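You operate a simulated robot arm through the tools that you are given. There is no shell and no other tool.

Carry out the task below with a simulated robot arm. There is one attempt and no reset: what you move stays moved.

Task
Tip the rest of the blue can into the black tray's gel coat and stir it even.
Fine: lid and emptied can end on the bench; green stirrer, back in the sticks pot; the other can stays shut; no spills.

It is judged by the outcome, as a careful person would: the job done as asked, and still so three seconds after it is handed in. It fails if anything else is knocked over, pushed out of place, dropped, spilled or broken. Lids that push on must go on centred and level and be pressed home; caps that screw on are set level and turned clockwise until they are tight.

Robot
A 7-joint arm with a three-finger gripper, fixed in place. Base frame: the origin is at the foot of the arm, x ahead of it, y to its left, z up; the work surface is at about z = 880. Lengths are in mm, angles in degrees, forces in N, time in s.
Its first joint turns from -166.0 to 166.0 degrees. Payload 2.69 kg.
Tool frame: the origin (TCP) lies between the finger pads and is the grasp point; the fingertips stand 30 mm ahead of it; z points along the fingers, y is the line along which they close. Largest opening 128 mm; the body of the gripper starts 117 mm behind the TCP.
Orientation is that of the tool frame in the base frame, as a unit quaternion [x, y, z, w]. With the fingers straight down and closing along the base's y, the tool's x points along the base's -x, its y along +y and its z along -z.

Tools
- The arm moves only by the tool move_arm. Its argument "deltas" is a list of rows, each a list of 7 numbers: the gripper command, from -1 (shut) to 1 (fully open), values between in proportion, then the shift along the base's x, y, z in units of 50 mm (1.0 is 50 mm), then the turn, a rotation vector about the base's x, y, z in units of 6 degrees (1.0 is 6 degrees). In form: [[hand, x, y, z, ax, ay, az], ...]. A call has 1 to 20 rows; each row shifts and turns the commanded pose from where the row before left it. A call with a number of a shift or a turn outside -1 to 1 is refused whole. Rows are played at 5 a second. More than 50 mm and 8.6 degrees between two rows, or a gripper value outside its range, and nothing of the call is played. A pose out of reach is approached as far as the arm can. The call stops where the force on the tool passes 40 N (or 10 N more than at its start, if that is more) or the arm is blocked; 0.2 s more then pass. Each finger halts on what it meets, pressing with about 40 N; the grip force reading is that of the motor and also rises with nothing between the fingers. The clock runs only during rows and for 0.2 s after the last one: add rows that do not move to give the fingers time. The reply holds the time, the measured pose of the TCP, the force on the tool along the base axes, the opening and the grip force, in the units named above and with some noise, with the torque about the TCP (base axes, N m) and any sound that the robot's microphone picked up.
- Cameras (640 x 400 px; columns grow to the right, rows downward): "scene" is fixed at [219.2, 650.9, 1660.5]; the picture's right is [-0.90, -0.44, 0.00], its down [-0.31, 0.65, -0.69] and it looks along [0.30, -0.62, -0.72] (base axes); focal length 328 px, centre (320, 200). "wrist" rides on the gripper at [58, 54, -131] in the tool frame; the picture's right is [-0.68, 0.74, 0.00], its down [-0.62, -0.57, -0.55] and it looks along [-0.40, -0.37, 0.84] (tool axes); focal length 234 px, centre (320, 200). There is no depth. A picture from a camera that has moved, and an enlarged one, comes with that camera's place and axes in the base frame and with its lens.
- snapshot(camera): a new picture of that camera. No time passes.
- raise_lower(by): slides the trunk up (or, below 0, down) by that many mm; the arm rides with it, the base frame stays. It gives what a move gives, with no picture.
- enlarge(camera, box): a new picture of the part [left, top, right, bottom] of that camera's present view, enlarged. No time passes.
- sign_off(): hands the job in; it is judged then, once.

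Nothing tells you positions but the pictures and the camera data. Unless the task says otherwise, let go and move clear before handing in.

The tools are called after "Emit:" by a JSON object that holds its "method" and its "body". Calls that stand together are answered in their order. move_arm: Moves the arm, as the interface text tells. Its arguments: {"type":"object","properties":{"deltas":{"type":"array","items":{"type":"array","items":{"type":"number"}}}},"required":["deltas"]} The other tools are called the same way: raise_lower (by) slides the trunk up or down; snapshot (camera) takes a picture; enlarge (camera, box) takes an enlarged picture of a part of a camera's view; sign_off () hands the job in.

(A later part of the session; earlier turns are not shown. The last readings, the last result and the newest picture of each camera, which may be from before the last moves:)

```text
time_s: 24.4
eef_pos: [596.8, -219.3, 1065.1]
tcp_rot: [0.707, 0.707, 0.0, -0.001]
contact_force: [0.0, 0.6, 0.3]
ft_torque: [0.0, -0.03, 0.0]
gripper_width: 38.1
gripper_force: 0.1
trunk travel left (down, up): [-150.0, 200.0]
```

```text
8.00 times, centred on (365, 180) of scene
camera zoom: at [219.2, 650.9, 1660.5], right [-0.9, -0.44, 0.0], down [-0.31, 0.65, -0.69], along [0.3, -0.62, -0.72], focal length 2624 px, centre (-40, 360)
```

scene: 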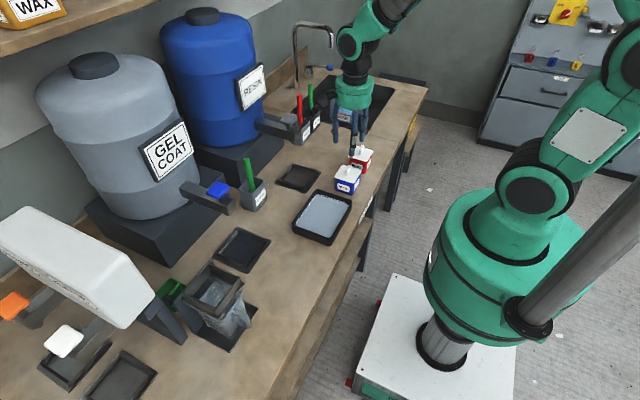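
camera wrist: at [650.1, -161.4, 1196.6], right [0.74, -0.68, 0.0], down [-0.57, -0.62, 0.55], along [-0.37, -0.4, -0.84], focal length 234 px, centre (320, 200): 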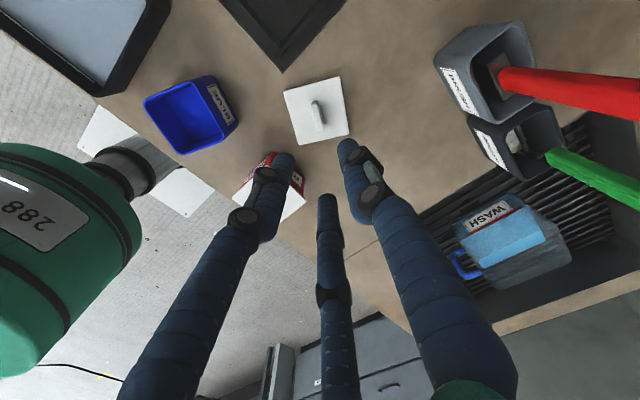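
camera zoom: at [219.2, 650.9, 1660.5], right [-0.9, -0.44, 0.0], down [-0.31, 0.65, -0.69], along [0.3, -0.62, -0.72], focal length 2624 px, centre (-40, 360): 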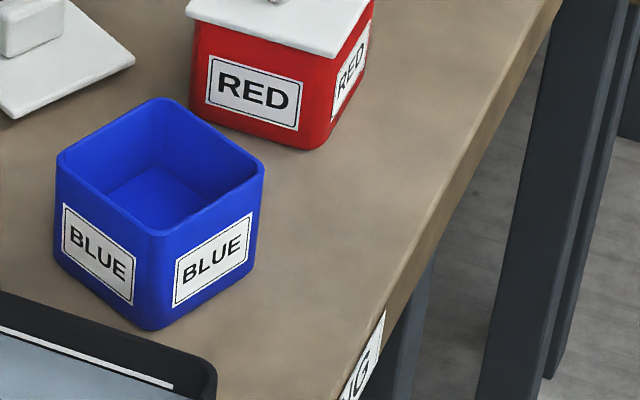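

The can's rim is about 60 mm square, centred near (499, -111), yawed about -23°, with a low blue fill and its rim at z≈934. Before gripping it I'll dry-run the pour over the tray: tilting so the hand points +x and slightly up, to see whether that pose is reachable.

Emit:
{"method": "move_arm", "body": {"deltas": [[-0.4, -0.2, 0.5, 0.5, 0, 0, 0], [-0.4, -0.28, 0.77, 0.2, 0, 0, 0], [-0.4, -0.28, 0.77, 0.1, 0, 0, 0], [-0.4, -0.28, 0.77, 0.1, 0, 0, 0], [-0.4, -0.28, 0.77, 0.1, 0, 0, 0], [-0.4, -0.28, 0.77, 0.1, 0, 0, 0], [-0.4, -0.28, 0.77, 0, 0, 0, 0], [-0.4, -0.06, 0.28, 0, 0, 0, 0], [-0.4, 0, 0, 0, 0, -1, 0], [-0.4, 0, 0, 0, 0, -1, 0], [-0.4, 0, 0, 0, 0, -1, 0], [-0.4, 0, 0, 0, 0, -1, 0], [-0.4, 0, 0, 0, 0, -1, 0], [-0.4, 0, 0, 0, 0, -1, 0], [-0.4, 0, 0, 0, 0, -1, 0], [-0.4, 0, 0, 0, 0, -1, 0], [-0.4, 0, 0, 0, 0, -1, 0], [-0.4, 0, 0, 0, 0, -1, 0], [-0.4, 0, 0, 0, 0, 0, 0]]}}

Emit:
{"method": "snapshot", "body": {"camera": "scene"}}

```text
time_s: 28.4
eef_pos: [501.7, 47.1, 1119.3]
tcp_rot: [0.624, 0.625, 0.332, 0.331]
contact_force: [1.4, -0.2, -0.9]
ft_torque: [-0.02, 0.0, -0.04]
gripper_width: 38.2
gripper_force: 0.0
out of reach, approached as far as the arm can: row 18
trunk travel left (down, up): [-150.0, 200.0]
```

```text
taken
```

scene: 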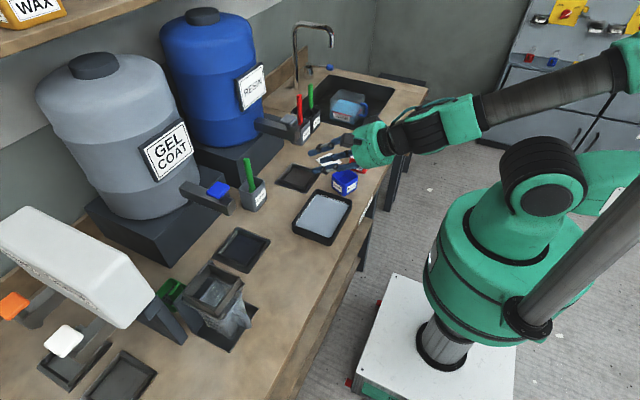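

Tilting toward -x stops at about 56°, so that direction won't work. I'll untilt, turn back to the home yaw, and try tilting about the x axis instead (hand on the -y side, pointing +y).

Emit:
{"method": "move_arm", "body": {"deltas": [[-0.4, 0, 0, 0, 0, 1, 0], [-0.4, 0, 0, 0, 0, 1, 0], [-0.4, 0, 0, 0, 0, 1, 0], [-0.4, 0, 0, 0, 0, 1, 0], [-0.4, 0, 0, 0, 0, 1, 0], [-0.4, 0, 0, 0, 0, 1, 0], [-0.4, 0, 0, 0, 0, 1, 0], [-0.4, 0, 0, 0, 0, 1, 0], [-0.4, 0, 0, 0, 0, 1, 0], [-0.4, 0, 0, 0, 0, 0, 0]]}}

```text
time_s: 30.6
eef_pos: [500.1, 48.3, 1116.1]
tcp_rot: [0.706, 0.708, 0.012, 0.011]
contact_force: [-0.2, 0.2, 0.5]
ft_torque: [-0.01, 0.05, -0.01]
gripper_width: 38.7
gripper_force: 0.0
trunk travel left (down, up): [-150.0, 200.0]
```

Emit:
{"method": "move_arm", "body": {"deltas": [[-0.4, 0, 0, 0, 0, 0.31, 0], [-0.4, 0, 0, 0, 0, 0, 1], [-0.4, 0, 0, 0, 0, 0, 1], [-0.4, 0, 0, 0, 0, 0, 1], [-0.4, 0, 0, 0, 0, 0, 1], [-0.4, 0, 0, 0, 0, 0, 1], [-0.4, 0, 0, 0, 0, 0, 1], [-0.4, 0, 0, 0, 0, 0, 1], [-0.4, 0, 0, 0, 0, 0, 1], [-0.4, 0, 0, 0, 0, 0, 1], [-0.4, 0, 0, 0, 0, 0, 1], [-0.4, 0, 0, 0, 0, 0, 1], [-0.4, 0, 0, 0, 0, 0, 1], [-0.4, 0, 0, 0, 0, 0, 1], [-0.4, 0, 0, 0, 0, 0, 1], [-0.4, 0, 0, 0, 0, 0, 1], [-0.4, 0, 0, 0, 0, 0, 0]]}}

Emit:
{"method": "move_arm", "body": {"deltas": [[-0.4, 0, 0, 0, 1, 0, 0], [-0.4, 0, 0, 0, 1, 0, 0], [-0.4, 0, 0, 0, 1, 0, 0], [-0.4, 0, 0, 0, 1, 0, 0], [-0.4, 0, 0, 0, 1, 0, 0], [-0.4, 0, 0, 0, 1, 0, 0], [-0.4, 0, 0, 0, 1, 0, 0], [-0.4, 0, 0, 0, 1, 0, 0], [-0.4, 0, 0, 0, 1, 0, 0], [-0.4, 0, 0, 0, 1, 0, 0], [-0.4, 0, 0, 0, 1, 0, 0], [-0.4, 0, 0, 0, 1, 0, 0], [-0.4, 0, 0, 0, 1, 0, 0], [-0.4, 0, 0, 0, 1, 0, 0], [-0.4, 0, 0, 0, 1, 0, 0], [-0.4, 0, 0, 0, 1, 0, 0], [-0.4, 0, 0, 0, 0, 0, 0]]}}

Emit:
{"method": "snapshot", "body": {"camera": "scene"}}

```text
time_s: 34.2
eef_pos: [500.1, 48.1, 1116.6]
tcp_rot: [0.0, 1.0, 0.001, 0.0]
contact_force: [-0.1, -0.5, 0.6]
ft_torque: [0.01, -0.02, 0.01]
gripper_width: 38.6
gripper_force: 0.1
trunk travel left (down, up): [-150.0, 200.0]
```

```text
time_s: 37.8
eef_pos: [500.0, 48.3, 1116.2]
tcp_rot: [0.0, 0.668, 0.744, 0.0]
contact_force: [0.1, -0.7, 0.5]
ft_torque: [0.01, 0.04, 0.05]
gripper_width: 38.1
gripper_force: 0.1
trunk travel left (down, up): [-150.0, 200.0]
```

```text
taken
```

scene: 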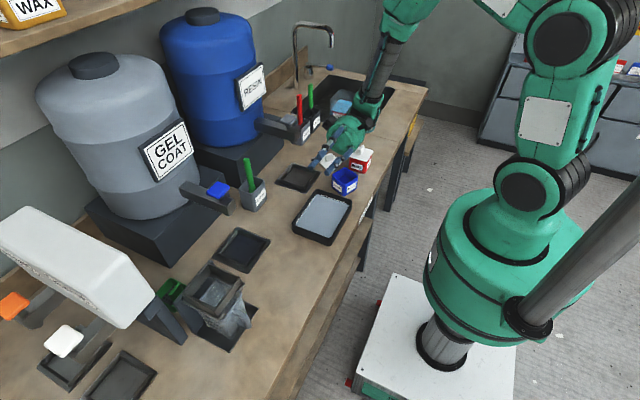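

The sideways tilt reached 96° with no limit. I'll push the dry run further to see how far it goes.

Emit:
{"method": "move_arm", "body": {"deltas": [[-0.4, 0, 0, 0, 1, 0, 0], [-0.4, 0, 0, 0, 1, 0, 0], [-0.4, 0, 0, 0, 1, 0, 0], [-0.4, 0, 0, 0, 1, 0, 0], [-0.4, 0, 0, 0, 1, 0, 0], [-0.4, 0, 0, 0, 1, 0, 0], [-0.4, 0, 0, 0, 1, 0, 0], [-0.4, 0, 0, 0, 0, 0, 0]]}}

Emit:
{"method": "snapshot", "body": {"camera": "scene"}}

Emit:
{"method": "enlarge", "body": {"camera": "scene", "box": [270, 80, 430, 230]}}

```text
time_s: 39.6
eef_pos: [485.7, 54.0, 1106.2]
tcp_rot: [-0.001, 0.531, 0.847, -0.001]
contact_force: [-0.3, -0.6, 0.4]
ft_torque: [0.0, 0.02, 0.02]
gripper_width: 38.7
gripper_force: 0.1
out of reach, approached as far as the arm can: row 3, 4, 5, 6, 7
trunk travel left (down, up): [-150.0, 200.0]
```

```text
taken
```

scene: 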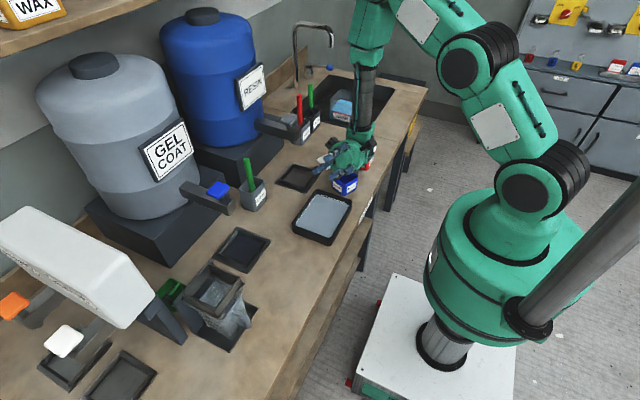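

```text
2.67 times, centred on (350, 155) of scene
camera zoom: at [219.2, 650.9, 1660.5], right [-0.9, -0.44, 0.0], down [-0.31, 0.65, -0.69], along [0.3, -0.62, -0.72], focal length 875 px, centre (240, 320)
```

zoom: 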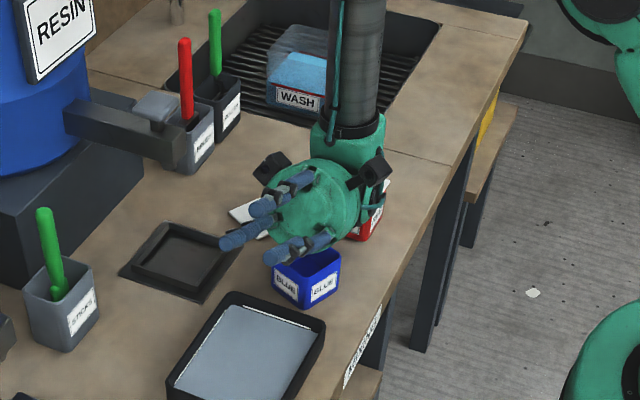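

The sideways tilt reaches about 108–116° here. Shifting to y≈100 should keep the wrist clear of the red can, so I'll test that spot with the same tilt, at pouring height.

Emit:
{"method": "move_arm", "body": {"deltas": [[-0.4, 0, 0.46, 0, 0, 0, 0], [-0.4, 0.1, 0.46, 0, 0, 0, 0], [-0.4, 0.1, 0, -0.3, 0, 0, 0], [-0.4, 0.1, 0, -0.3, 0, 0, 0], [-0.4, 0, 0, 0, 0.3, 0, 0], [-0.4, 0, 0, 0, 0, 0, 0]]}}

Emit:
{"method": "snapshot", "body": {"camera": "scene"}}

Emit:
{"method": "enlarge", "body": {"camera": "scene", "box": [270, 100, 430, 250]}}

```text
time_s: 41.0
eef_pos: [490.8, 102.0, 1093.5]
tcp_rot: [-0.02, 0.529, 0.848, 0.01]
contact_force: [0.2, 0.3, 0.8]
ft_torque: [-0.01, 0.0, -0.01]
gripper_width: 38.4
gripper_force: 0.1
out of reach, approached as far as the arm can: row 5
trunk travel left (down, up): [-150.0, 200.0]
```

```text
taken
```

scene: 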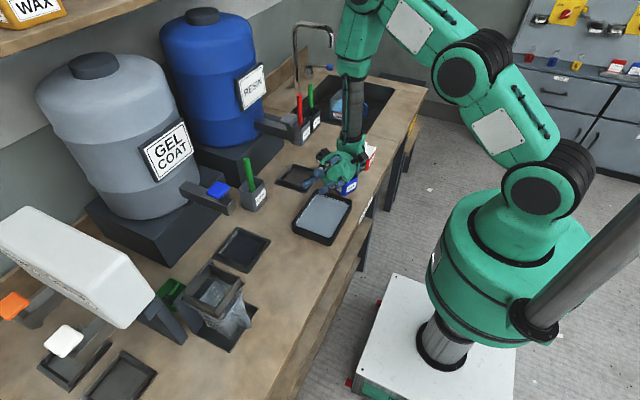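

```text
2.67 times, centred on (350, 175) of scene
camera zoom: at [219.2, 650.9, 1660.5], right [-0.9, -0.44, 0.0], down [-0.31, 0.65, -0.69], along [0.3, -0.62, -0.72], focal length 875 px, centre (240, 267)
```

zoom: 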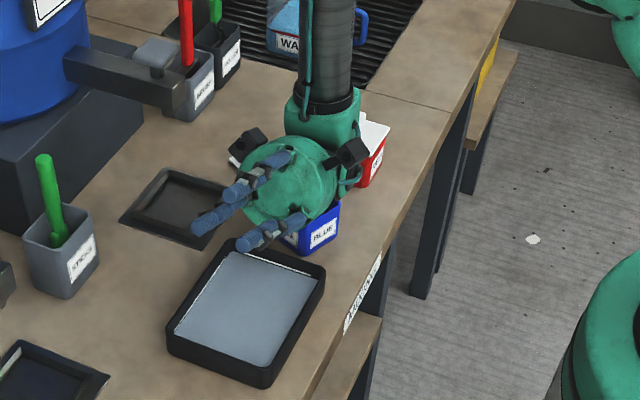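

About 116° of tilt is reachable at that spot, which should be enough to empty the can. I'll return the hand to vertical and then go grip the can.

Emit:
{"method": "move_arm", "body": {"deltas": [[-0.4, 0, 0, 0.4, -1, 0, 0], [-0.4, 0, 0, 0.4, -1, 0, 0], [-0.4, 0, 0, 0.2, -1, 0, 0], [-0.4, 0, 0, 0, -1, 0, 0], [-0.4, 0, 0, 0, -1, 0, 0], [-0.4, 0, 0, 0, -1, 0, 0], [-0.4, 0, 0, 0, -1, 0, 0], [-0.4, 0, 0, 0, -1, 0, 0], [-0.4, 0, 0, 0, -1, 0, 0], [-0.4, 0, 0, 0, -1, 0, 0], [-0.4, 0, 0, 0, -1, 0, 0], [-0.4, 0, 0, 0, -1, 0, 0], [-0.4, 0, 0, 0, -1, 0, 0], [-0.4, 0, 0, 0, -1, 0, 0], [-0.4, 0, 0, 0, -1, 0, 0], [-0.4, 0, 0, 0, -1, 0, 0], [-0.4, 0, 0, 0, -1, 0, 0], [-0.4, 0, 0, 0, -1, 0, 0], [-0.4, 0, 0, 0, -1, 0, 0], [-0.4, 0, 0, 0, 0, 0, 0]]}}

```text
time_s: 45.2
eef_pos: [494.8, 102.9, 1124.4]
tcp_rot: [-0.001, 1.0, 0.03, -0.001]
contact_force: [0.4, -1.0, 0.8]
ft_torque: [-0.01, 0.01, 0.03]
gripper_width: 38.2
gripper_force: 0.2
trunk travel left (down, up): [-150.0, 200.0]
```

Emit:
{"method": "move_arm", "body": {"deltas": [[1, -0.45, -0.63, 0, -0.57, 0, 0], [1, -0.45, -0.63, 0, 0, 0, 0], [1, -0.45, -0.63, 0, 0, 0, 0], [1, -0.45, -0.63, 0, 0, 0, 0], [1, 0, 0, 0, 0, 0, 0]]}}

Emit:
{"method": "enlarge", "body": {"camera": "wrist", "box": [250, 130, 390, 260]}}

Emit:
{"method": "snapshot", "body": {"camera": "wrist"}}

```text
time_s: 46.4
eef_pos: [403.4, -24.1, 1124.4]
tcp_rot: [-0.001, 1.0, 0.002, -0.001]
contact_force: [0.3, -0.3, 0.2]
ft_torque: [0.01, -0.03, 0.0]
gripper_width: 128.1
gripper_force: 0.0
trunk travel left (down, up): [-150.0, 200.0]
```

```text
3.08 times, centred on (320, 195) of wrist
camera zoom: at [346.0, 29.2, 1256.1], right [0.68, 0.74, 0.0], down [0.62, -0.57, 0.55], along [0.4, -0.37, -0.84], focal length 720 px, centre (320, 215)
```

zoom: 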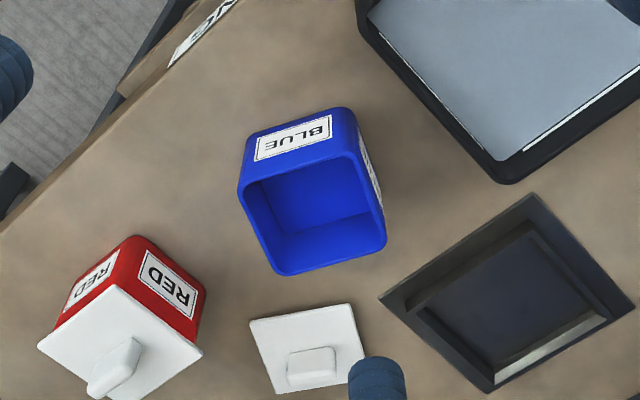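

```text
taken
camera wrist: at [346.0, 29.2, 1256.1], right [0.68, 0.74, 0.0], down [0.62, -0.57, 0.55], along [0.4, -0.37, -0.84], focal length 234 px, centre (320, 200)
```

wrist: 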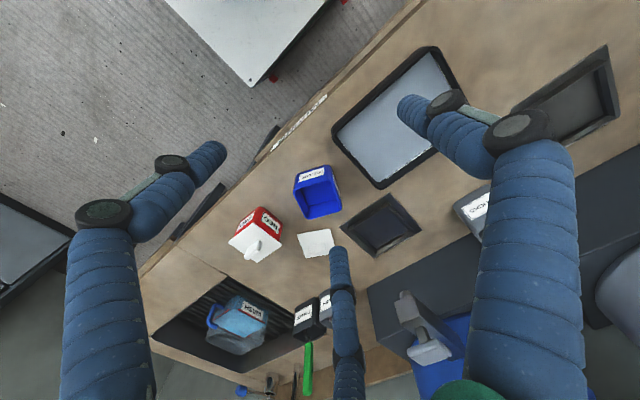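

The can's yaw is about -25° and its centre about (499, -113). I'll turn the hand -25° so one finger lies flat on the tray-side face and the others on the neighbouring faces, leaving the -y face free to pour over. Then I'll centre above the can with an opening of about 110 mm.

Emit:
{"method": "move_arm", "body": {"deltas": [[0.72, 0.382, -0.356, 0, 0, 0, -0.833], [0.72, 0.382, -0.356, 0, 0, 0, -0.833], [0.72, 0.382, -0.356, 0, 0, 0, -0.833], [0.72, 0.382, -0.356, 0, 0, 0, -0.833], [0.72, 0.382, -0.356, 0, 0, 0, -0.833], [0.72, 0, 0, -0.6, 0, 0, 0], [0.72, 0, 0, -0.6, 0, 0, 0], [0.72, 0, 0, -0.6, 0, 0, 0], [0.72, 0, 0, -0.6, 0, 0, 0], [0.72, 0, 0, 0, 0, 0, 0]]}}

Emit:
{"method": "snapshot", "body": {"camera": "wrist"}}

Emit:
{"method": "enlarge", "body": {"camera": "scene", "box": [300, 110, 410, 220]}}

```text
time_s: 48.6
eef_pos: [502.4, -112.5, 1006.2]
tcp_rot: [0.216, 0.976, 0.002, -0.001]
contact_force: [0.0, -0.9, 0.4]
ft_torque: [-0.01, 0.03, -0.03]
gripper_width: 110.2
gripper_force: 0.1
trunk travel left (down, up): [-150.0, 200.0]
```

```text
taken
camera wrist: at [471.4, -40.3, 1138.0], right [0.92, 0.38, 0.0], down [0.32, -0.77, 0.54], along [0.21, -0.5, -0.84], focal length 234 px, centre (320, 200)
```

wrist: 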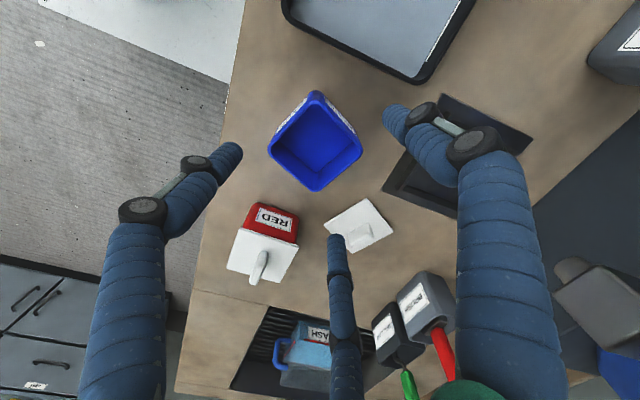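

```text
3.64 times, centred on (355, 165) of scene
camera zoom: at [219.2, 650.9, 1660.5], right [-0.9, -0.44, 0.0], down [-0.31, 0.65, -0.69], along [0.3, -0.62, -0.72], focal length 1193 px, centre (193, 327)
```

zoom: 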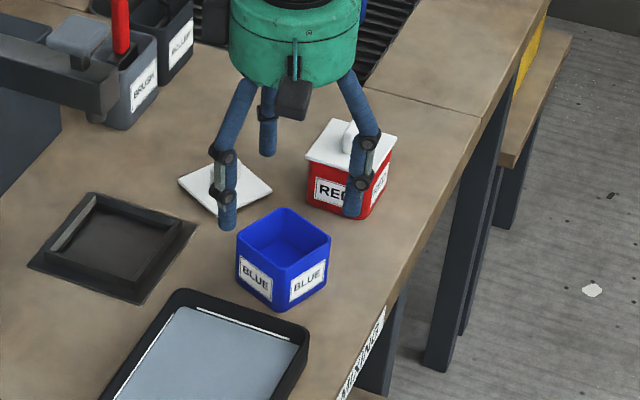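

The can is centred under the open hand. I'll descend around it and close gradually.

Emit:
{"method": "move_arm", "body": {"deltas": [[0.72, 0, 0, -0.5, 0, 0, 0], [0.72, 0, 0, -0.5, 0, 0, 0], [0.72, 0, 0, -0.4, 0, 0, 0], [0.72, 0, 0, -0.22, 0, 0, 0], [0.72, 0, 0, 0, 0, 0, 0]]}}

Emit:
{"method": "snapshot", "body": {"camera": "wrist"}}

Emit:
{"method": "enlarge", "body": {"camera": "scene", "box": [310, 120, 410, 220]}}

```text
time_s: 49.8
eef_pos: [501.6, -113.4, 924.8]
tcp_rot: [0.217, 0.976, 0.003, -0.001]
contact_force: [-1.0, -0.6, -0.7]
ft_torque: [-0.02, 0.05, 0.03]
gripper_width: 110.0
gripper_force: 0.1
trunk travel left (down, up): [-150.0, 200.0]
```

```text
taken
camera wrist: at [470.5, -40.3, 1056.5], right [0.92, 0.38, 0.0], down [0.32, -0.77, 0.55], along [0.21, -0.5, -0.84], focal length 234 px, centre (320, 200)
```

wrist: 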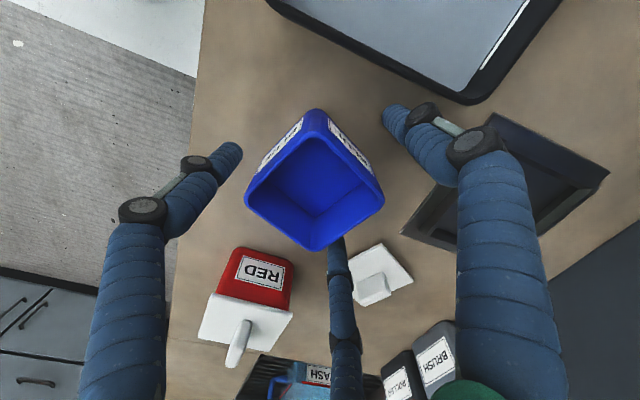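

```text
4.00 times, centred on (360, 170) of scene
camera zoom: at [219.2, 650.9, 1660.5], right [-0.9, -0.44, 0.0], down [-0.31, 0.65, -0.69], along [0.3, -0.62, -0.72], focal length 1312 px, centre (160, 320)
```

zoom: 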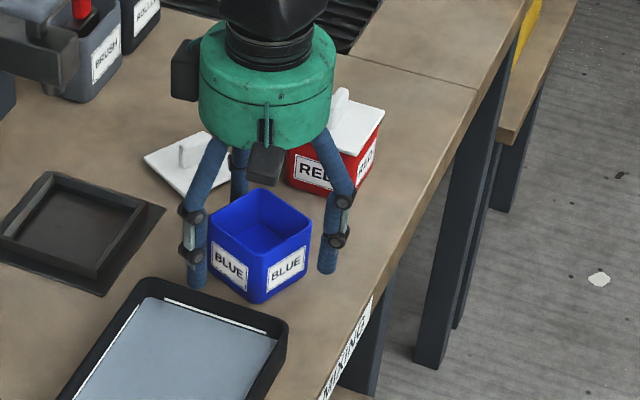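

The fingers are placed as intended around the can. I'll close slowly now.

Emit:
{"method": "move_arm", "body": {"deltas": [[0.5, 0, 0, 0, 0, 0, 0], [0.35, 0, 0, 0, 0, 0, 0], [0.25, 0, 0, 0, 0, 0, 0], [0.18, 0, 0, 0, 0, 0, 0], [0.12, 0, 0, 0, 0, 0, 0]]}}

Emit:
{"method": "enlarge", "body": {"camera": "wrist", "box": [200, 80, 440, 280]}}

Emit:
{"method": "enlarge", "body": {"camera": "scene", "box": [320, 145, 400, 215]}}

```text
time_s: 51.0
eef_pos: [501.5, -113.3, 924.6]
tcp_rot: [0.217, 0.976, 0.002, -0.001]
contact_force: [0.0, -0.8, 0.8]
ft_torque: [-0.03, 0.05, 0.0]
gripper_width: 78.2
gripper_force: 4.7
trunk travel left (down, up): [-150.0, 200.0]
```

```text
2.00 times, centred on (320, 180) of wrist
camera zoom: at [470.3, -40.3, 1056.6], right [0.92, 0.38, 0.0], down [0.32, -0.77, 0.55], along [0.21, -0.5, -0.84], focal length 468 px, centre (320, 240)
```

zoom: 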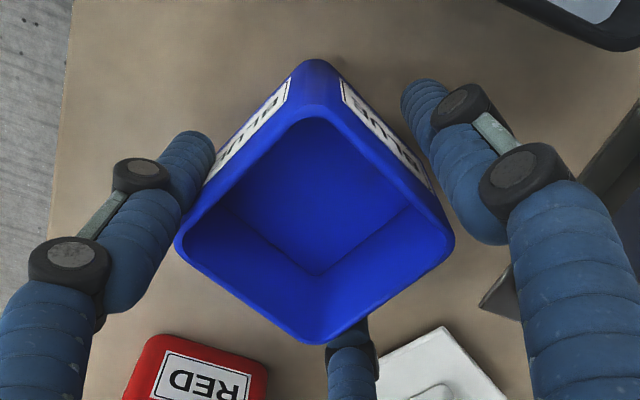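

```text
5.71 times, centred on (360, 180) of scene
camera zoom: at [219.2, 650.9, 1660.5], right [-0.9, -0.44, 0.0], down [-0.31, 0.65, -0.69], along [0.3, -0.62, -0.72], focal length 1874 px, centre (91, 314)
```

zoom: 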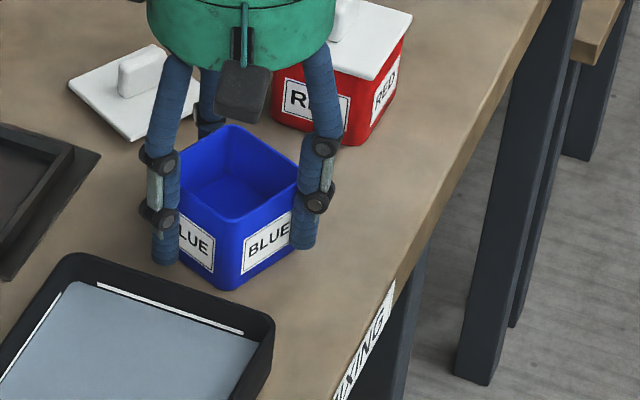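

Contact has begun at about 78 mm. I'll continue closing in small steps and watch whether the can turns.

Emit:
{"method": "move_arm", "body": {"deltas": [[0.08, 0, 0, 0, 0, 0, 0], [0.04, 0, 0, 0, 0, 0, 0], [0.0, 0, 0, 0, 0, 0, 0], [-0.1, 0, 0, 0, 0, 0, 0], [-0.2, 0, 0, 0, 0, 0, 0], [-0.3, 0, 0, 0, 0, 0, 0], [-0.3, 0, 0, 0, 0, 0, 0]]}}

Emit:
{"method": "enlarge", "body": {"camera": "wrist", "box": [200, 80, 440, 280]}}

Emit:
{"method": "enlarge", "body": {"camera": "scene", "box": [320, 145, 400, 215]}}

```text
time_s: 52.6
eef_pos: [499.6, -113.8, 925.1]
tcp_rot: [0.217, 0.976, 0.002, -0.001]
contact_force: [0.1, -2.0, 3.6]
ft_torque: [-0.11, 0.04, 0.05]
gripper_width: 77.4
gripper_force: 23.6
trunk travel left (down, up): [-150.0, 200.0]
```

```text
2.00 times, centred on (320, 180) of wrist
camera zoom: at [470.3, -40.3, 1056.7], right [0.92, 0.38, 0.0], down [0.32, -0.77, 0.55], along [0.21, -0.5, -0.84], focal length 468 px, centre (320, 240)
```

zoom: 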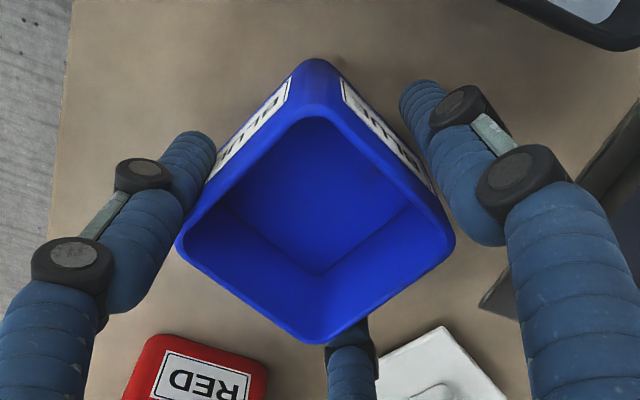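

```text
5.71 times, centred on (360, 180) of scene
camera zoom: at [219.2, 650.9, 1660.5], right [-0.9, -0.44, 0.0], down [-0.31, 0.65, -0.69], along [0.3, -0.62, -0.72], focal length 1874 px, centre (91, 314)
```

zoom: 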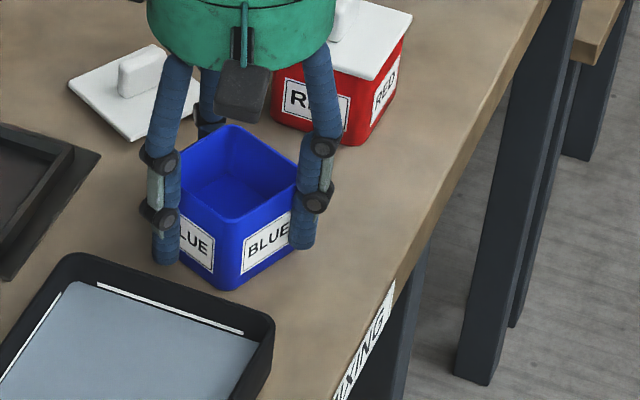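

Only two of the fingers are pressing so far. I'll close fully so the can settles against the third.

Emit:
{"method": "move_arm", "body": {"deltas": [[-0.6, 0, 0, 0, 0, 0, 0], [-1, 0, 0, 0, 0, 0, 0], [-1, 0, 0, 0, 0, 0, 0], [-1, 0, 0, 0, 0, 0, 0], [-1, 0, 0, 0, 0, 0, 0]]}}

Emit:
{"method": "enlarge", "body": {"camera": "wrist", "box": [200, 80, 440, 280]}}

Emit:
{"method": "enlarge", "body": {"camera": "scene", "box": [320, 145, 400, 215]}}

```text
time_s: 53.8
eef_pos: [500.8, -113.4, 925.0]
tcp_rot: [0.217, 0.976, 0.002, -0.001]
contact_force: [-0.4, -2.6, 4.8]
ft_torque: [-0.14, -0.01, 0.01]
gripper_width: 77.0
gripper_force: 39.9
trunk travel left (down, up): [-150.0, 200.0]
```

```text
2.00 times, centred on (320, 180) of wrist
camera zoom: at [470.3, -40.3, 1056.7], right [0.92, 0.38, 0.0], down [0.32, -0.77, 0.55], along [0.21, -0.5, -0.84], focal length 468 px, centre (320, 240)
```

zoom: 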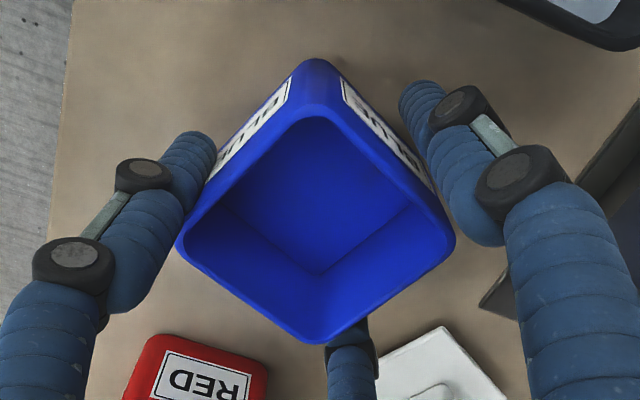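

```text
5.71 times, centred on (360, 180) of scene
camera zoom: at [219.2, 650.9, 1660.5], right [-0.9, -0.44, 0.0], down [-0.31, 0.65, -0.69], along [0.3, -0.62, -0.72], focal length 1874 px, centre (91, 314)
```

zoom: 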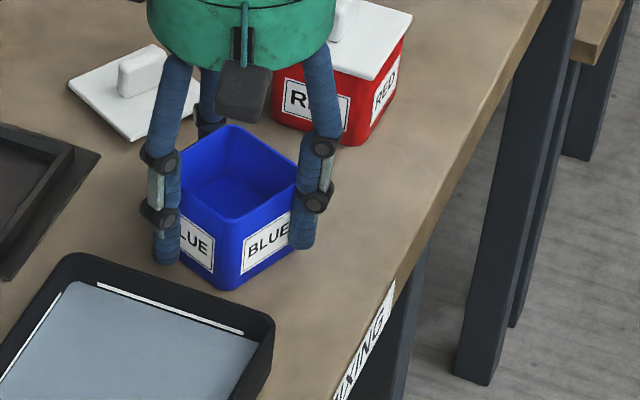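

The grip reads 40 N at 77 mm. Two fingers pinch opposite faces of the can and the free face still points -y. I'll lift a little to test the hold.

Emit:
{"method": "move_arm", "body": {"deltas": [[-1, 0, 0, 0.1, 0, 0, 0], [-1, 0, 0, 0.2, 0, 0, 0], [-1, 0, 0, 0.2, 0, 0, 0], [-1, 0, 0, 0, 0, 0, 0]]}}

Emit:
{"method": "enlarge", "body": {"camera": "wrist", "box": [200, 80, 440, 280]}}

Emit:
{"method": "enlarge", "body": {"camera": "scene", "box": [320, 145, 400, 215]}}

```text
time_s: 54.8
eef_pos: [501.4, -113.0, 949.0]
tcp_rot: [0.216, 0.976, 0.002, -0.001]
contact_force: [-1.1, -0.3, -1.9]
ft_torque: [-0.03, -0.02, 0.0]
gripper_width: 76.8
gripper_force: 40.1
trunk travel left (down, up): [-150.0, 200.0]
```

```text
2.00 times, centred on (320, 180) of wrist
camera zoom: at [470.9, -39.9, 1081.2], right [0.92, 0.38, 0.0], down [0.32, -0.77, 0.55], along [0.21, -0.5, -0.84], focal length 468 px, centre (320, 240)
```

zoom: 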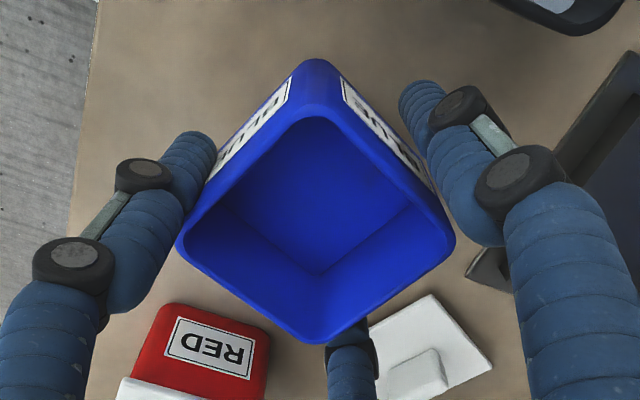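

```text
5.71 times, centred on (360, 180) of scene
camera zoom: at [219.2, 650.9, 1660.5], right [-0.9, -0.44, 0.0], down [-0.31, 0.65, -0.69], along [0.3, -0.62, -0.72], focal length 1874 px, centre (91, 314)
```

zoom: 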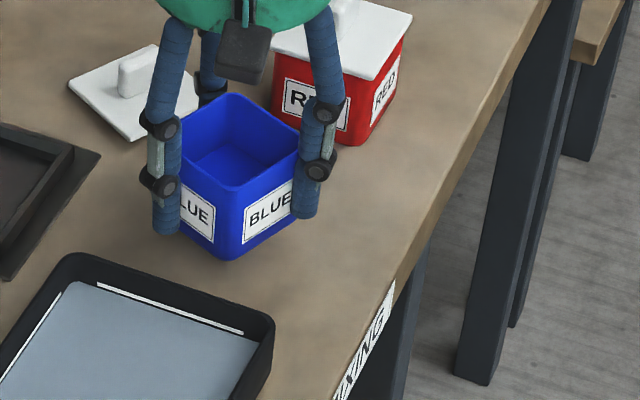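

The can lifted cleanly and rides level. I'll raise it, carry it over the tray's far half, and turn back to the home yaw ready to pour.

Emit:
{"method": "move_arm", "body": {"deltas": [[-1, 0, 0, 0.3, 0, 0, 0], [-1, 0, 0, 0.6, 0, 0, 0], [-1, 0, 0, 0.6, 0, 0, 0], [-1, 0, 0, 0.6, 0, 0, 0], [-1, 0, 0, 0.6, 0, 0, 0], [-1, 0, 0, 0.5, 0, 0, 0], [-1, 0, 0.3, 0, 0, 0, 0.4], [-1, 0, 0.5, 0, 0, 0, 0.53], [-1, 0, 0.5, 0, 0, 0, 0.53], [-1, 0, 0.5, 0, 0, 0, 0.53], [-1, 0, 0.5, 0, 0, 0, 0.53], [-1, 0, 0.5, 0, 0, 0, 0.53], [-1, 0, 0.5, 0, 0, 0, 0.53], [-1, 0, 0.5, 0, 0, 0, 0.53], [-1, 0, 0.3, 0, 0, 0, 0], [-1, 0, 0.15, 0, 0, 0, 0], [-1, 0, 0, 0, 0, 0, 0]]}}

Emit:
{"method": "snapshot", "body": {"camera": "wrist"}}

Emit:
{"method": "enlarge", "body": {"camera": "scene", "box": [250, 80, 410, 250]}}

```text
time_s: 58.4
eef_pos: [500.3, 99.1, 1108.9]
tcp_rot: [0.002, 1.0, 0.002, -0.001]
contact_force: [0.2, -0.4, -1.5]
ft_torque: [0.01, 0.0, 0.01]
gripper_width: 77.2
gripper_force: 40.2
trunk travel left (down, up): [-150.0, 200.0]
```

```text
taken
camera wrist: at [442.8, 153.1, 1240.9], right [0.68, 0.73, 0.0], down [0.61, -0.57, 0.55], along [0.4, -0.37, -0.84], focal length 234 px, centre (320, 200)
```

wrist: 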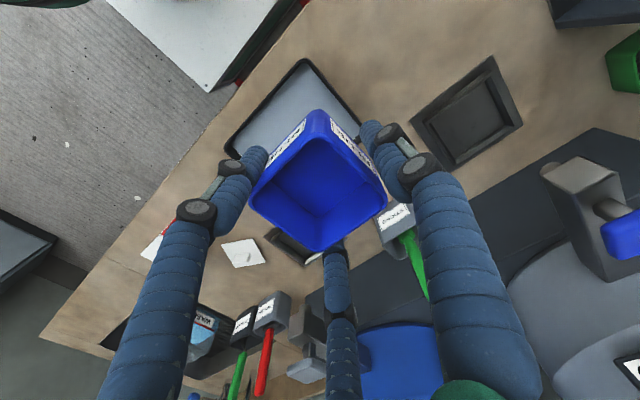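

```text
2.35 times, centred on (330, 165) of scene
camera zoom: at [219.2, 650.9, 1660.5], right [-0.9, -0.44, 0.0], down [-0.31, 0.65, -0.69], along [0.3, -0.62, -0.72], focal length 772 px, centre (296, 282)
```

zoom: 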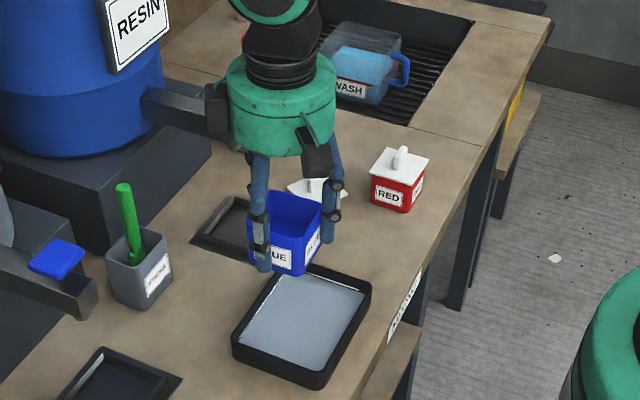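

The can is level over the tray. I'll start tilting toward -y about the pinch axis while easing down a little, and pause before the liquid should reach the lip.

Emit:
{"method": "move_arm", "body": {"deltas": [[-1, 0, 0, -0.1, 0.8, 0, 0], [-1, 0, 0, -0.1, 0.8, 0, 0], [-1, 0, 0, -0.1, 0.8, 0, 0], [-1, 0, 0, -0.1, 0.8, 0, 0], [-1, 0, 0, -0.1, 0.8, 0, 0], [-1, 0, 0, -0.1, 0.8, 0, 0], [-1, 0, 0, -0.1, 0.8, 0, 0], [-1, 0, 0, -0.1, 0.8, 0, 0], [-1, 0, 0, 0, 0, 0, 0]]}}

Emit:
{"method": "enlarge", "body": {"camera": "scene", "box": [270, 110, 400, 250]}}

Emit:
{"method": "snapshot", "body": {"camera": "wrist"}}

```text
time_s: 60.4
eef_pos: [501.8, 98.4, 1067.9]
tcp_rot: [0.001, 0.944, 0.33, -0.003]
contact_force: [-0.3, -0.4, -3.3]
ft_torque: [0.01, 0.0, 0.02]
gripper_width: 76.8
gripper_force: 39.7
trunk travel left (down, up): [-150.0, 200.0]
```

```text
2.86 times, centred on (335, 180) of scene
camera zoom: at [219.2, 650.9, 1660.5], right [-0.9, -0.44, 0.0], down [-0.31, 0.65, -0.69], along [0.3, -0.62, -0.72], focal length 937 px, centre (277, 257)
```

zoom: 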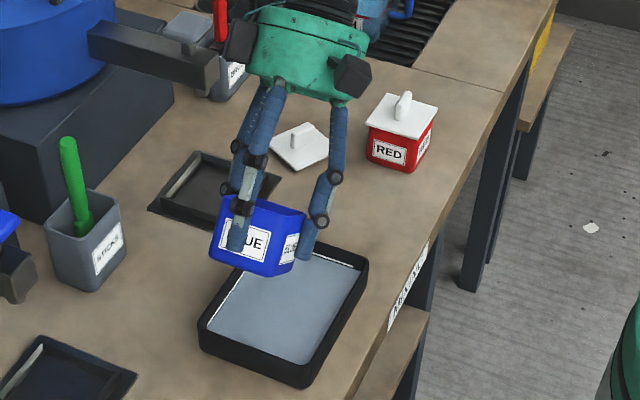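

```text
taken
camera wrist: at [444.0, 59.9, 1205.1], right [0.68, 0.57, 0.46], down [0.61, -0.79, 0.07], along [0.4, 0.23, -0.89], focal length 234 px, centre (320, 200)
```

wrist: 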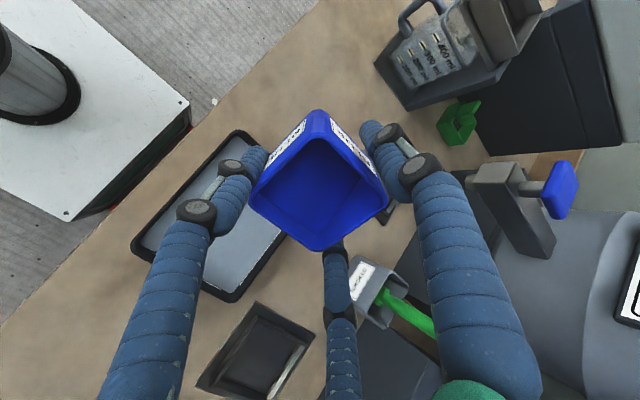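

Emit:
{"method": "move_arm", "body": {"deltas": [[-1, 0, 0, 0, 0.6, 0, 0], [-1, 0, 0, 0, 0.6, 0, 0], [-1, 0, 0, 0, 0.6, 0, 0], [-1, 0, 0, 0, 0.6, 0, 0], [-1, 0, 0, 0, 0.6, 0, 0], [-1, 0, 0, 0, 0.6, 0, 0], [-1, 0, 0, 0, 0.6, 0, 0], [-1, 0, 0, 0, 0, 0, 0]]}}

Emit:
{"method": "enlarge", "body": {"camera": "scene", "box": [270, 110, 400, 250]}}

Emit:
{"method": "snapshot", "body": {"camera": "wrist"}}

```text
time_s: 62.2
eef_pos: [503.2, 98.5, 1069.1]
tcp_rot: [0.003, 0.849, 0.528, -0.004]
contact_force: [0.2, 0.6, -1.8]
ft_torque: [-0.01, 0.0, 0.03]
gripper_width: 76.6
gripper_force: 39.9
trunk travel left (down, up): [-150.0, 200.0]
```

```text
2.86 times, centred on (335, 180) of scene
camera zoom: at [219.2, 650.9, 1660.5], right [-0.9, -0.44, 0.0], down [-0.31, 0.65, -0.69], along [0.3, -0.62, -0.72], focal length 937 px, centre (277, 257)
```

zoom: 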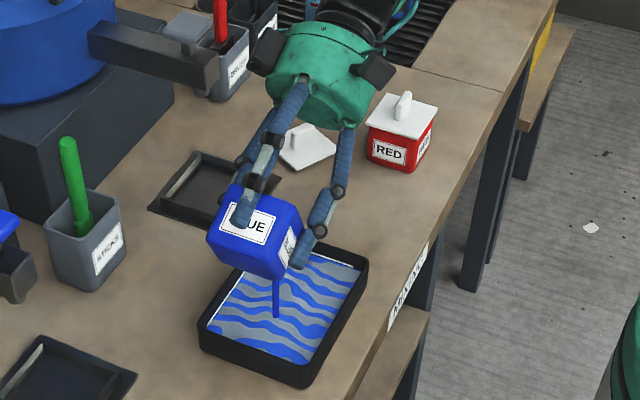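

```text
taken
camera wrist: at [443.7, 5.8, 1175.9], right [0.68, 0.33, 0.66], down [0.61, -0.74, -0.27], along [0.4, 0.59, -0.7], focal length 234 px, centre (320, 200)
```

wrist: 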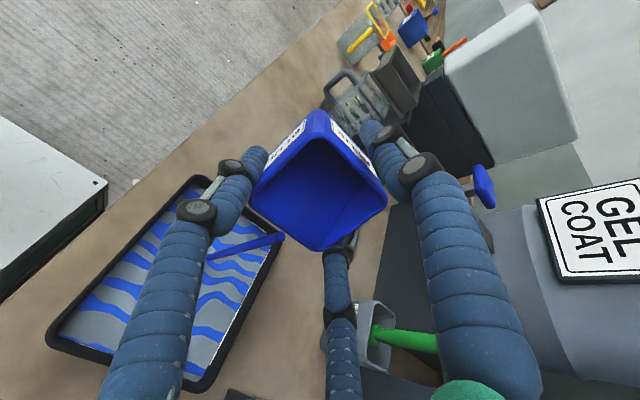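

The blue is pouring in a thin stream into the middle of the tray, and the gel shows blue streaks. I'll keep tilting slowly.

Emit:
{"method": "move_arm", "body": {"deltas": [[-1, 0, 0, 0, 0, 0, 0], [-1, 0, 0, 0, 0.3, 0, 0], [-1, 0, 0, 0, 0.3, 0, 0], [-1, 0, 0, 0, 0.3, 0, 0], [-1, 0, 0, 0, 0.3, 0, 0], [-1, 0, 0, 0, 0.3, 0, 0], [-1, 0, 0, 0, 0.3, 0, 0], [-1, 0, 0, 0, 0.3, 0, 0], [-1, 0, 0, 0, 0.3, 0, 0], [-1, 0, 0, 0, 0, 0, 0]]}}

Emit:
{"method": "enlarge", "body": {"camera": "scene", "box": [270, 110, 400, 250]}}

Emit:
{"method": "snapshot", "body": {"camera": "wrist"}}

```text
time_s: 64.4
eef_pos: [501.0, 99.4, 1068.1]
tcp_rot: [0.0, 0.776, 0.63, -0.003]
contact_force: [-0.4, 0.4, -2.2]
ft_torque: [-0.02, 0.0, 0.03]
gripper_width: 76.7
gripper_force: 40.3
trunk travel left (down, up): [-150.0, 200.0]
```

```text
2.86 times, centred on (335, 180) of scene
camera zoom: at [219.2, 650.9, 1660.5], right [-0.9, -0.44, 0.0], down [-0.31, 0.65, -0.69], along [0.3, -0.62, -0.72], focal length 937 px, centre (277, 257)
```

zoom: 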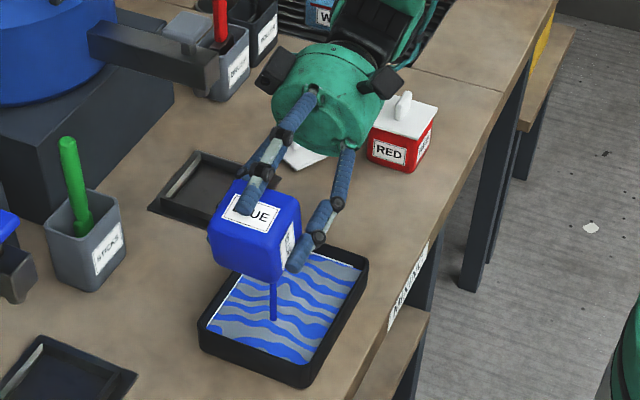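

```text
taken
camera wrist: at [443.3, -18.0, 1149.0], right [0.68, 0.15, 0.72], down [0.61, -0.65, -0.44], along [0.4, 0.74, -0.54], focal length 234 px, centre (320, 200)
```

wrist: 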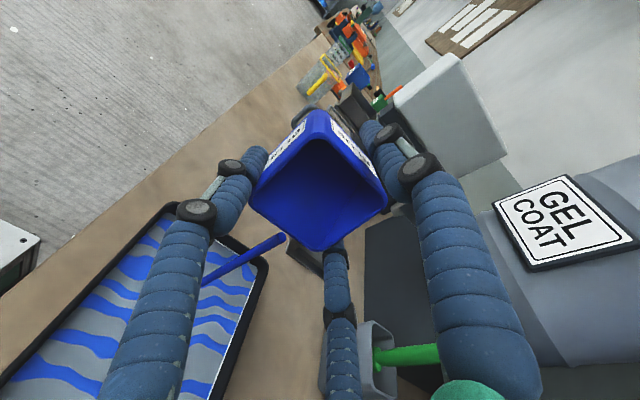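

Emit:
{"method": "move_arm", "body": {"deltas": [[-1, 0, 0, 0, 0.4, 0, 0], [-1, 0, 0, 0, 0.4, 0, 0], [-1, 0, 0, 0, 0.4, 0, 0], [-1, 0, 0, 0, 0.4, 0, 0], [-1, 0, 0, 0, 0.4, 0, 0], [-1, 0, 0, 0, 0.4, 0, 0], [-1, 0, 0, 0, 0.4, 0, 0], [-1, 0, 0, 0, 0.4, 0, 0], [-1, 0, 0, 0, 0, 0, 0], [-1, 0, 0, 0, 0, 0, 0], [-1, 0, 0, 0, 0, 0, 0]]}}

Emit:
{"method": "enlarge", "body": {"camera": "scene", "box": [270, 110, 400, 250]}}

Emit:
{"method": "snapshot", "body": {"camera": "wrist"}}

```text
time_s: 66.8
eef_pos: [501.7, 99.7, 1069.8]
tcp_rot: [0.001, 0.66, 0.751, -0.003]
contact_force: [0.1, 0.8, -0.5]
ft_torque: [-0.02, 0.01, 0.02]
gripper_width: 76.5
gripper_force: 39.6
trunk travel left (down, up): [-150.0, 200.0]
```

```text
2.86 times, centred on (335, 180) of scene
camera zoom: at [219.2, 650.9, 1660.5], right [-0.9, -0.44, 0.0], down [-0.31, 0.65, -0.69], along [0.3, -0.62, -0.72], focal length 937 px, centre (277, 257)
```

zoom: 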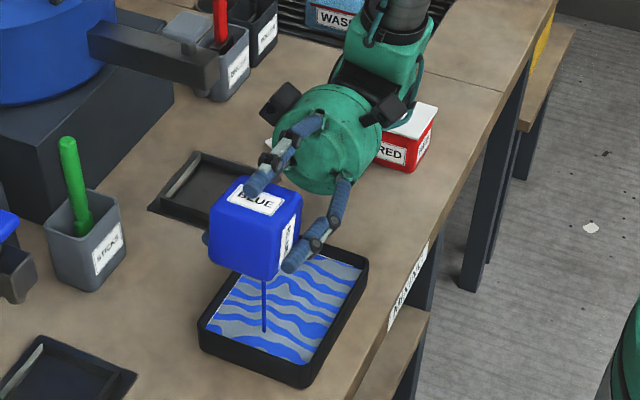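

```text
taken
camera wrist: at [443.6, -37.7, 1106.3], right [0.68, -0.09, 0.73], down [0.61, -0.47, -0.63], along [0.4, 0.88, -0.26], focal length 234 px, centre (320, 200)
```

wrist: 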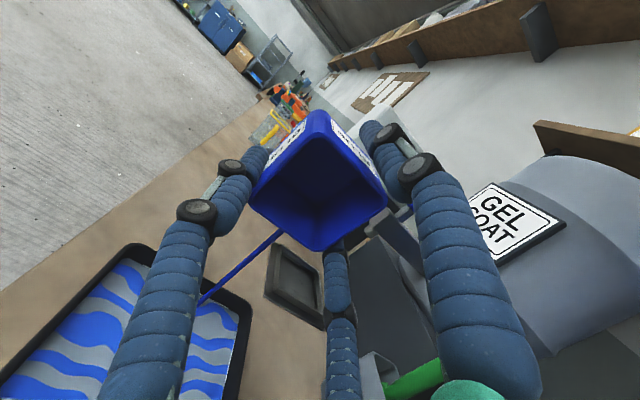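

The stream is thinning. I'll go on to about 110° and hold there to drain the can.

Emit:
{"method": "move_arm", "body": {"deltas": [[-1, 0, 0, 0, 0.4, 0, 0], [-1, 0, 0, 0, 0.4, 0, 0], [-1, 0, 0, 0, 0.4, 0, 0], [-1, 0, 0, 0, 0.4, 0, 0], [-1, 0, 0, 0, 0.4, 0, 0], [-1, 0, 0, 0, 0, 0, 0], [-1, 0, 0, 0, 0, 0, 0], [-1, 0, 0, 0, 0, 0, 0], [-1, 0, 0, 0, 0, 0, 0], [-1, 0, 0, 0, 0, 0, 0]]}}

Emit:
{"method": "enlarge", "body": {"camera": "scene", "box": [270, 110, 400, 250]}}

Emit:
{"method": "enlarge", "body": {"camera": "wrist", "box": [200, 80, 440, 330]}}

```text
time_s: 69.0
eef_pos: [501.0, 98.6, 1069.1]
tcp_rot: [-0.001, 0.578, 0.816, -0.003]
contact_force: [-0.4, 0.8, -1.7]
ft_torque: [-0.07, 0.0, 0.02]
gripper_width: 76.8
gripper_force: 39.9
trunk travel left (down, up): [-150.0, 200.0]
```

```text
2.86 times, centred on (335, 180) of scene
camera zoom: at [219.2, 650.9, 1660.5], right [-0.9, -0.44, 0.0], down [-0.31, 0.65, -0.69], along [0.3, -0.62, -0.72], focal length 937 px, centre (277, 257)
```

zoom: 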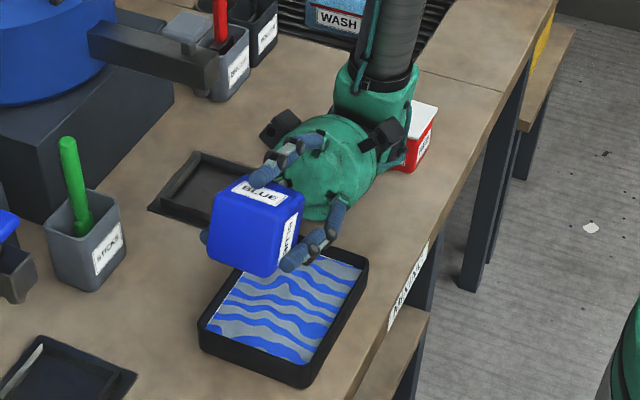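

```text
1.60 times, centred on (320, 205) of wrist
camera zoom: at [443.2, -42.1, 1076.9], right [0.68, -0.24, 0.69], down [0.61, -0.33, -0.72], along [0.4, 0.91, -0.07], focal length 375 px, centre (320, 192)
```

zoom: 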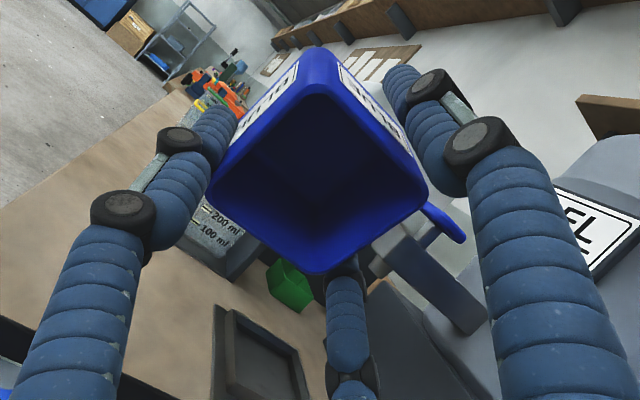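

The stream has stopped at 109°. I'll tilt a little further and hold a few seconds so the last of it drains over the tray.

Emit:
{"method": "move_arm", "body": {"deltas": [[-1, 0, 0, 0, 0.3, 0, 0], [-1, 0, 0, 0, 0.3, 0, 0], [-1, 0, 0, 0, 0, 0, 0], [-1, 0, 0, 0, 0, 0, 0], [-1, 0, 0, 0, 0, 0, 0], [-1, 0, 0, 0, 0, 0, 0], [-1, 0, 0, 0, 0, 0, 0], [-1, 0, 0, 0, 0, 0, 0], [-1, 0, 0, 0, 0, 0, 0], [-1, 0, 0, 0, 0, 0, 0], [-1, 0, 0, 0, 0, 0, 0], [-1, 0, 0, 0, 0, 0, 0], [-1, 0, 0, 0, 0, 0, 0], [-1, 0, 0, 0, 0, 0, 0], [-1, 0, 0, 0, 0, 0, 0]]}}

Emit:
{"method": "enlarge", "body": {"camera": "scene", "box": [290, 160, 380, 250]}}

Emit:
{"method": "enlarge", "body": {"camera": "wrist", "box": [240, 90, 400, 230]}}

```text
time_s: 72.2
eef_pos: [501.4, 100.1, 1069.0]
tcp_rot: [0.0, 0.552, 0.834, -0.003]
contact_force: [-0.8, 0.1, -1.4]
ft_torque: [-0.05, 0.02, 0.05]
gripper_width: 76.5
gripper_force: 40.2
trunk travel left (down, up): [-150.0, 200.0]
```

```text
4.44 times, centred on (335, 205) of scene
camera zoom: at [219.2, 650.9, 1660.5], right [-0.9, -0.44, 0.0], down [-0.31, 0.65, -0.69], along [0.3, -0.62, -0.72], focal length 1458 px, centre (253, 178)
```

zoom: 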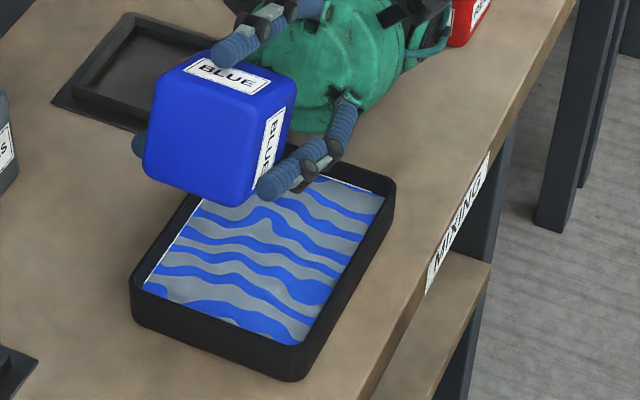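

```text
2.86 times, centred on (320, 160) of wrist
camera zoom: at [443.5, -42.1, 1067.7], right [0.68, -0.28, 0.68], down [0.61, -0.28, -0.74], along [0.4, 0.92, -0.02], focal length 669 px, centre (320, 314)
```

zoom: 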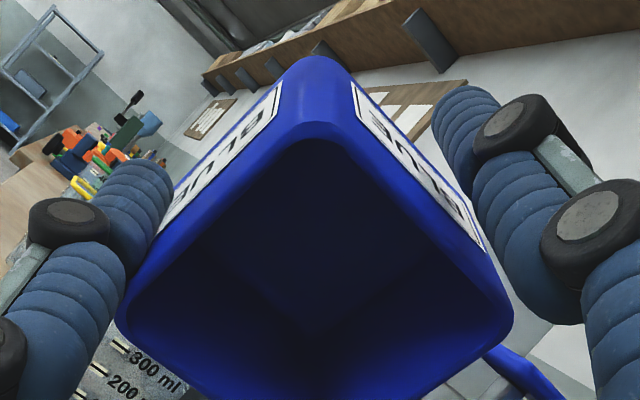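

No more flow, and the can looks empty. I'll bring it upright while still over the tray and inspect the inside.

Emit:
{"method": "move_arm", "body": {"deltas": [[-1, 0, 0, 0, -0.9, 0, 0], [-1, 0, 0, 0, -0.9, 0, 0], [-1, 0, 0, 0, -0.9, 0, 0], [-1, 0, 0, 0, -1, 0, 0], [-1, 0, 0, 0, -1, 0, 0], [-1, 0, 0, 0, -1, 0, 0], [-1, 0, 0, 0, -1, 0, 0], [-1, 0, 0, 0, -1, 0, 0], [-1, 0, 0, 0, -1, 0, 0], [-1, 0, 0, 0, -1, 0, 0], [-1, 0, 0, 0, -1, 0, 0], [-1, 0, 0, 0, -1, 0, 0], [-1, 0, 0, 0, -1, 0, 0], [-1, 0, 0, 0.1, -1, 0, 0], [-1, 0, 0, 0.1, -1, 0, 0], [-1, 0, 0, 0.1, -1, 0, 0], [-1, 0, 0, 0.1, -1, 0, 0], [-1, 0, 0, 0.1, -1, 0, 0], [-1, 0, 0, 0.1, -1, 0, 0], [-1, 0, 0, 0, 0, 0, 0]]}}

Emit:
{"method": "enlarge", "body": {"camera": "scene", "box": [270, 110, 400, 250]}}

Emit:
{"method": "enlarge", "body": {"camera": "wrist", "box": [240, 90, 400, 270]}}

```text
time_s: 76.4
eef_pos: [501.4, 100.3, 1099.4]
tcp_rot: [0.003, 1.0, 0.006, -0.001]
contact_force: [0.0, 0.5, -0.9]
ft_torque: [-0.02, -0.01, -0.01]
gripper_width: 76.6
gripper_force: 40.1
trunk travel left (down, up): [-150.0, 200.0]
```

```text
2.86 times, centred on (335, 180) of scene
camera zoom: at [219.2, 650.9, 1660.5], right [-0.9, -0.44, 0.0], down [-0.31, 0.65, -0.69], along [0.3, -0.62, -0.72], focal length 937 px, centre (277, 257)
```

zoom: 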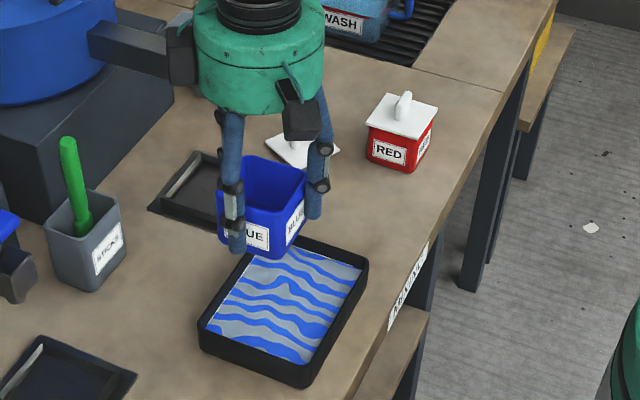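

```text
2.22 times, centred on (320, 180) of wrist
camera zoom: at [443.1, 153.1, 1231.3], right [0.68, 0.73, 0.01], down [0.61, -0.58, 0.54], along [0.4, -0.36, -0.84], focal length 520 px, centre (320, 244)
```

zoom: 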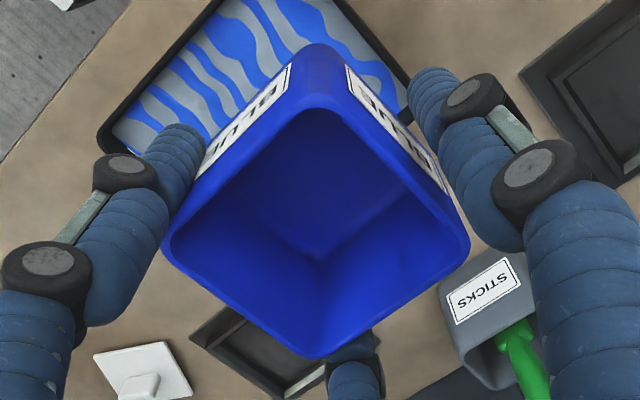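

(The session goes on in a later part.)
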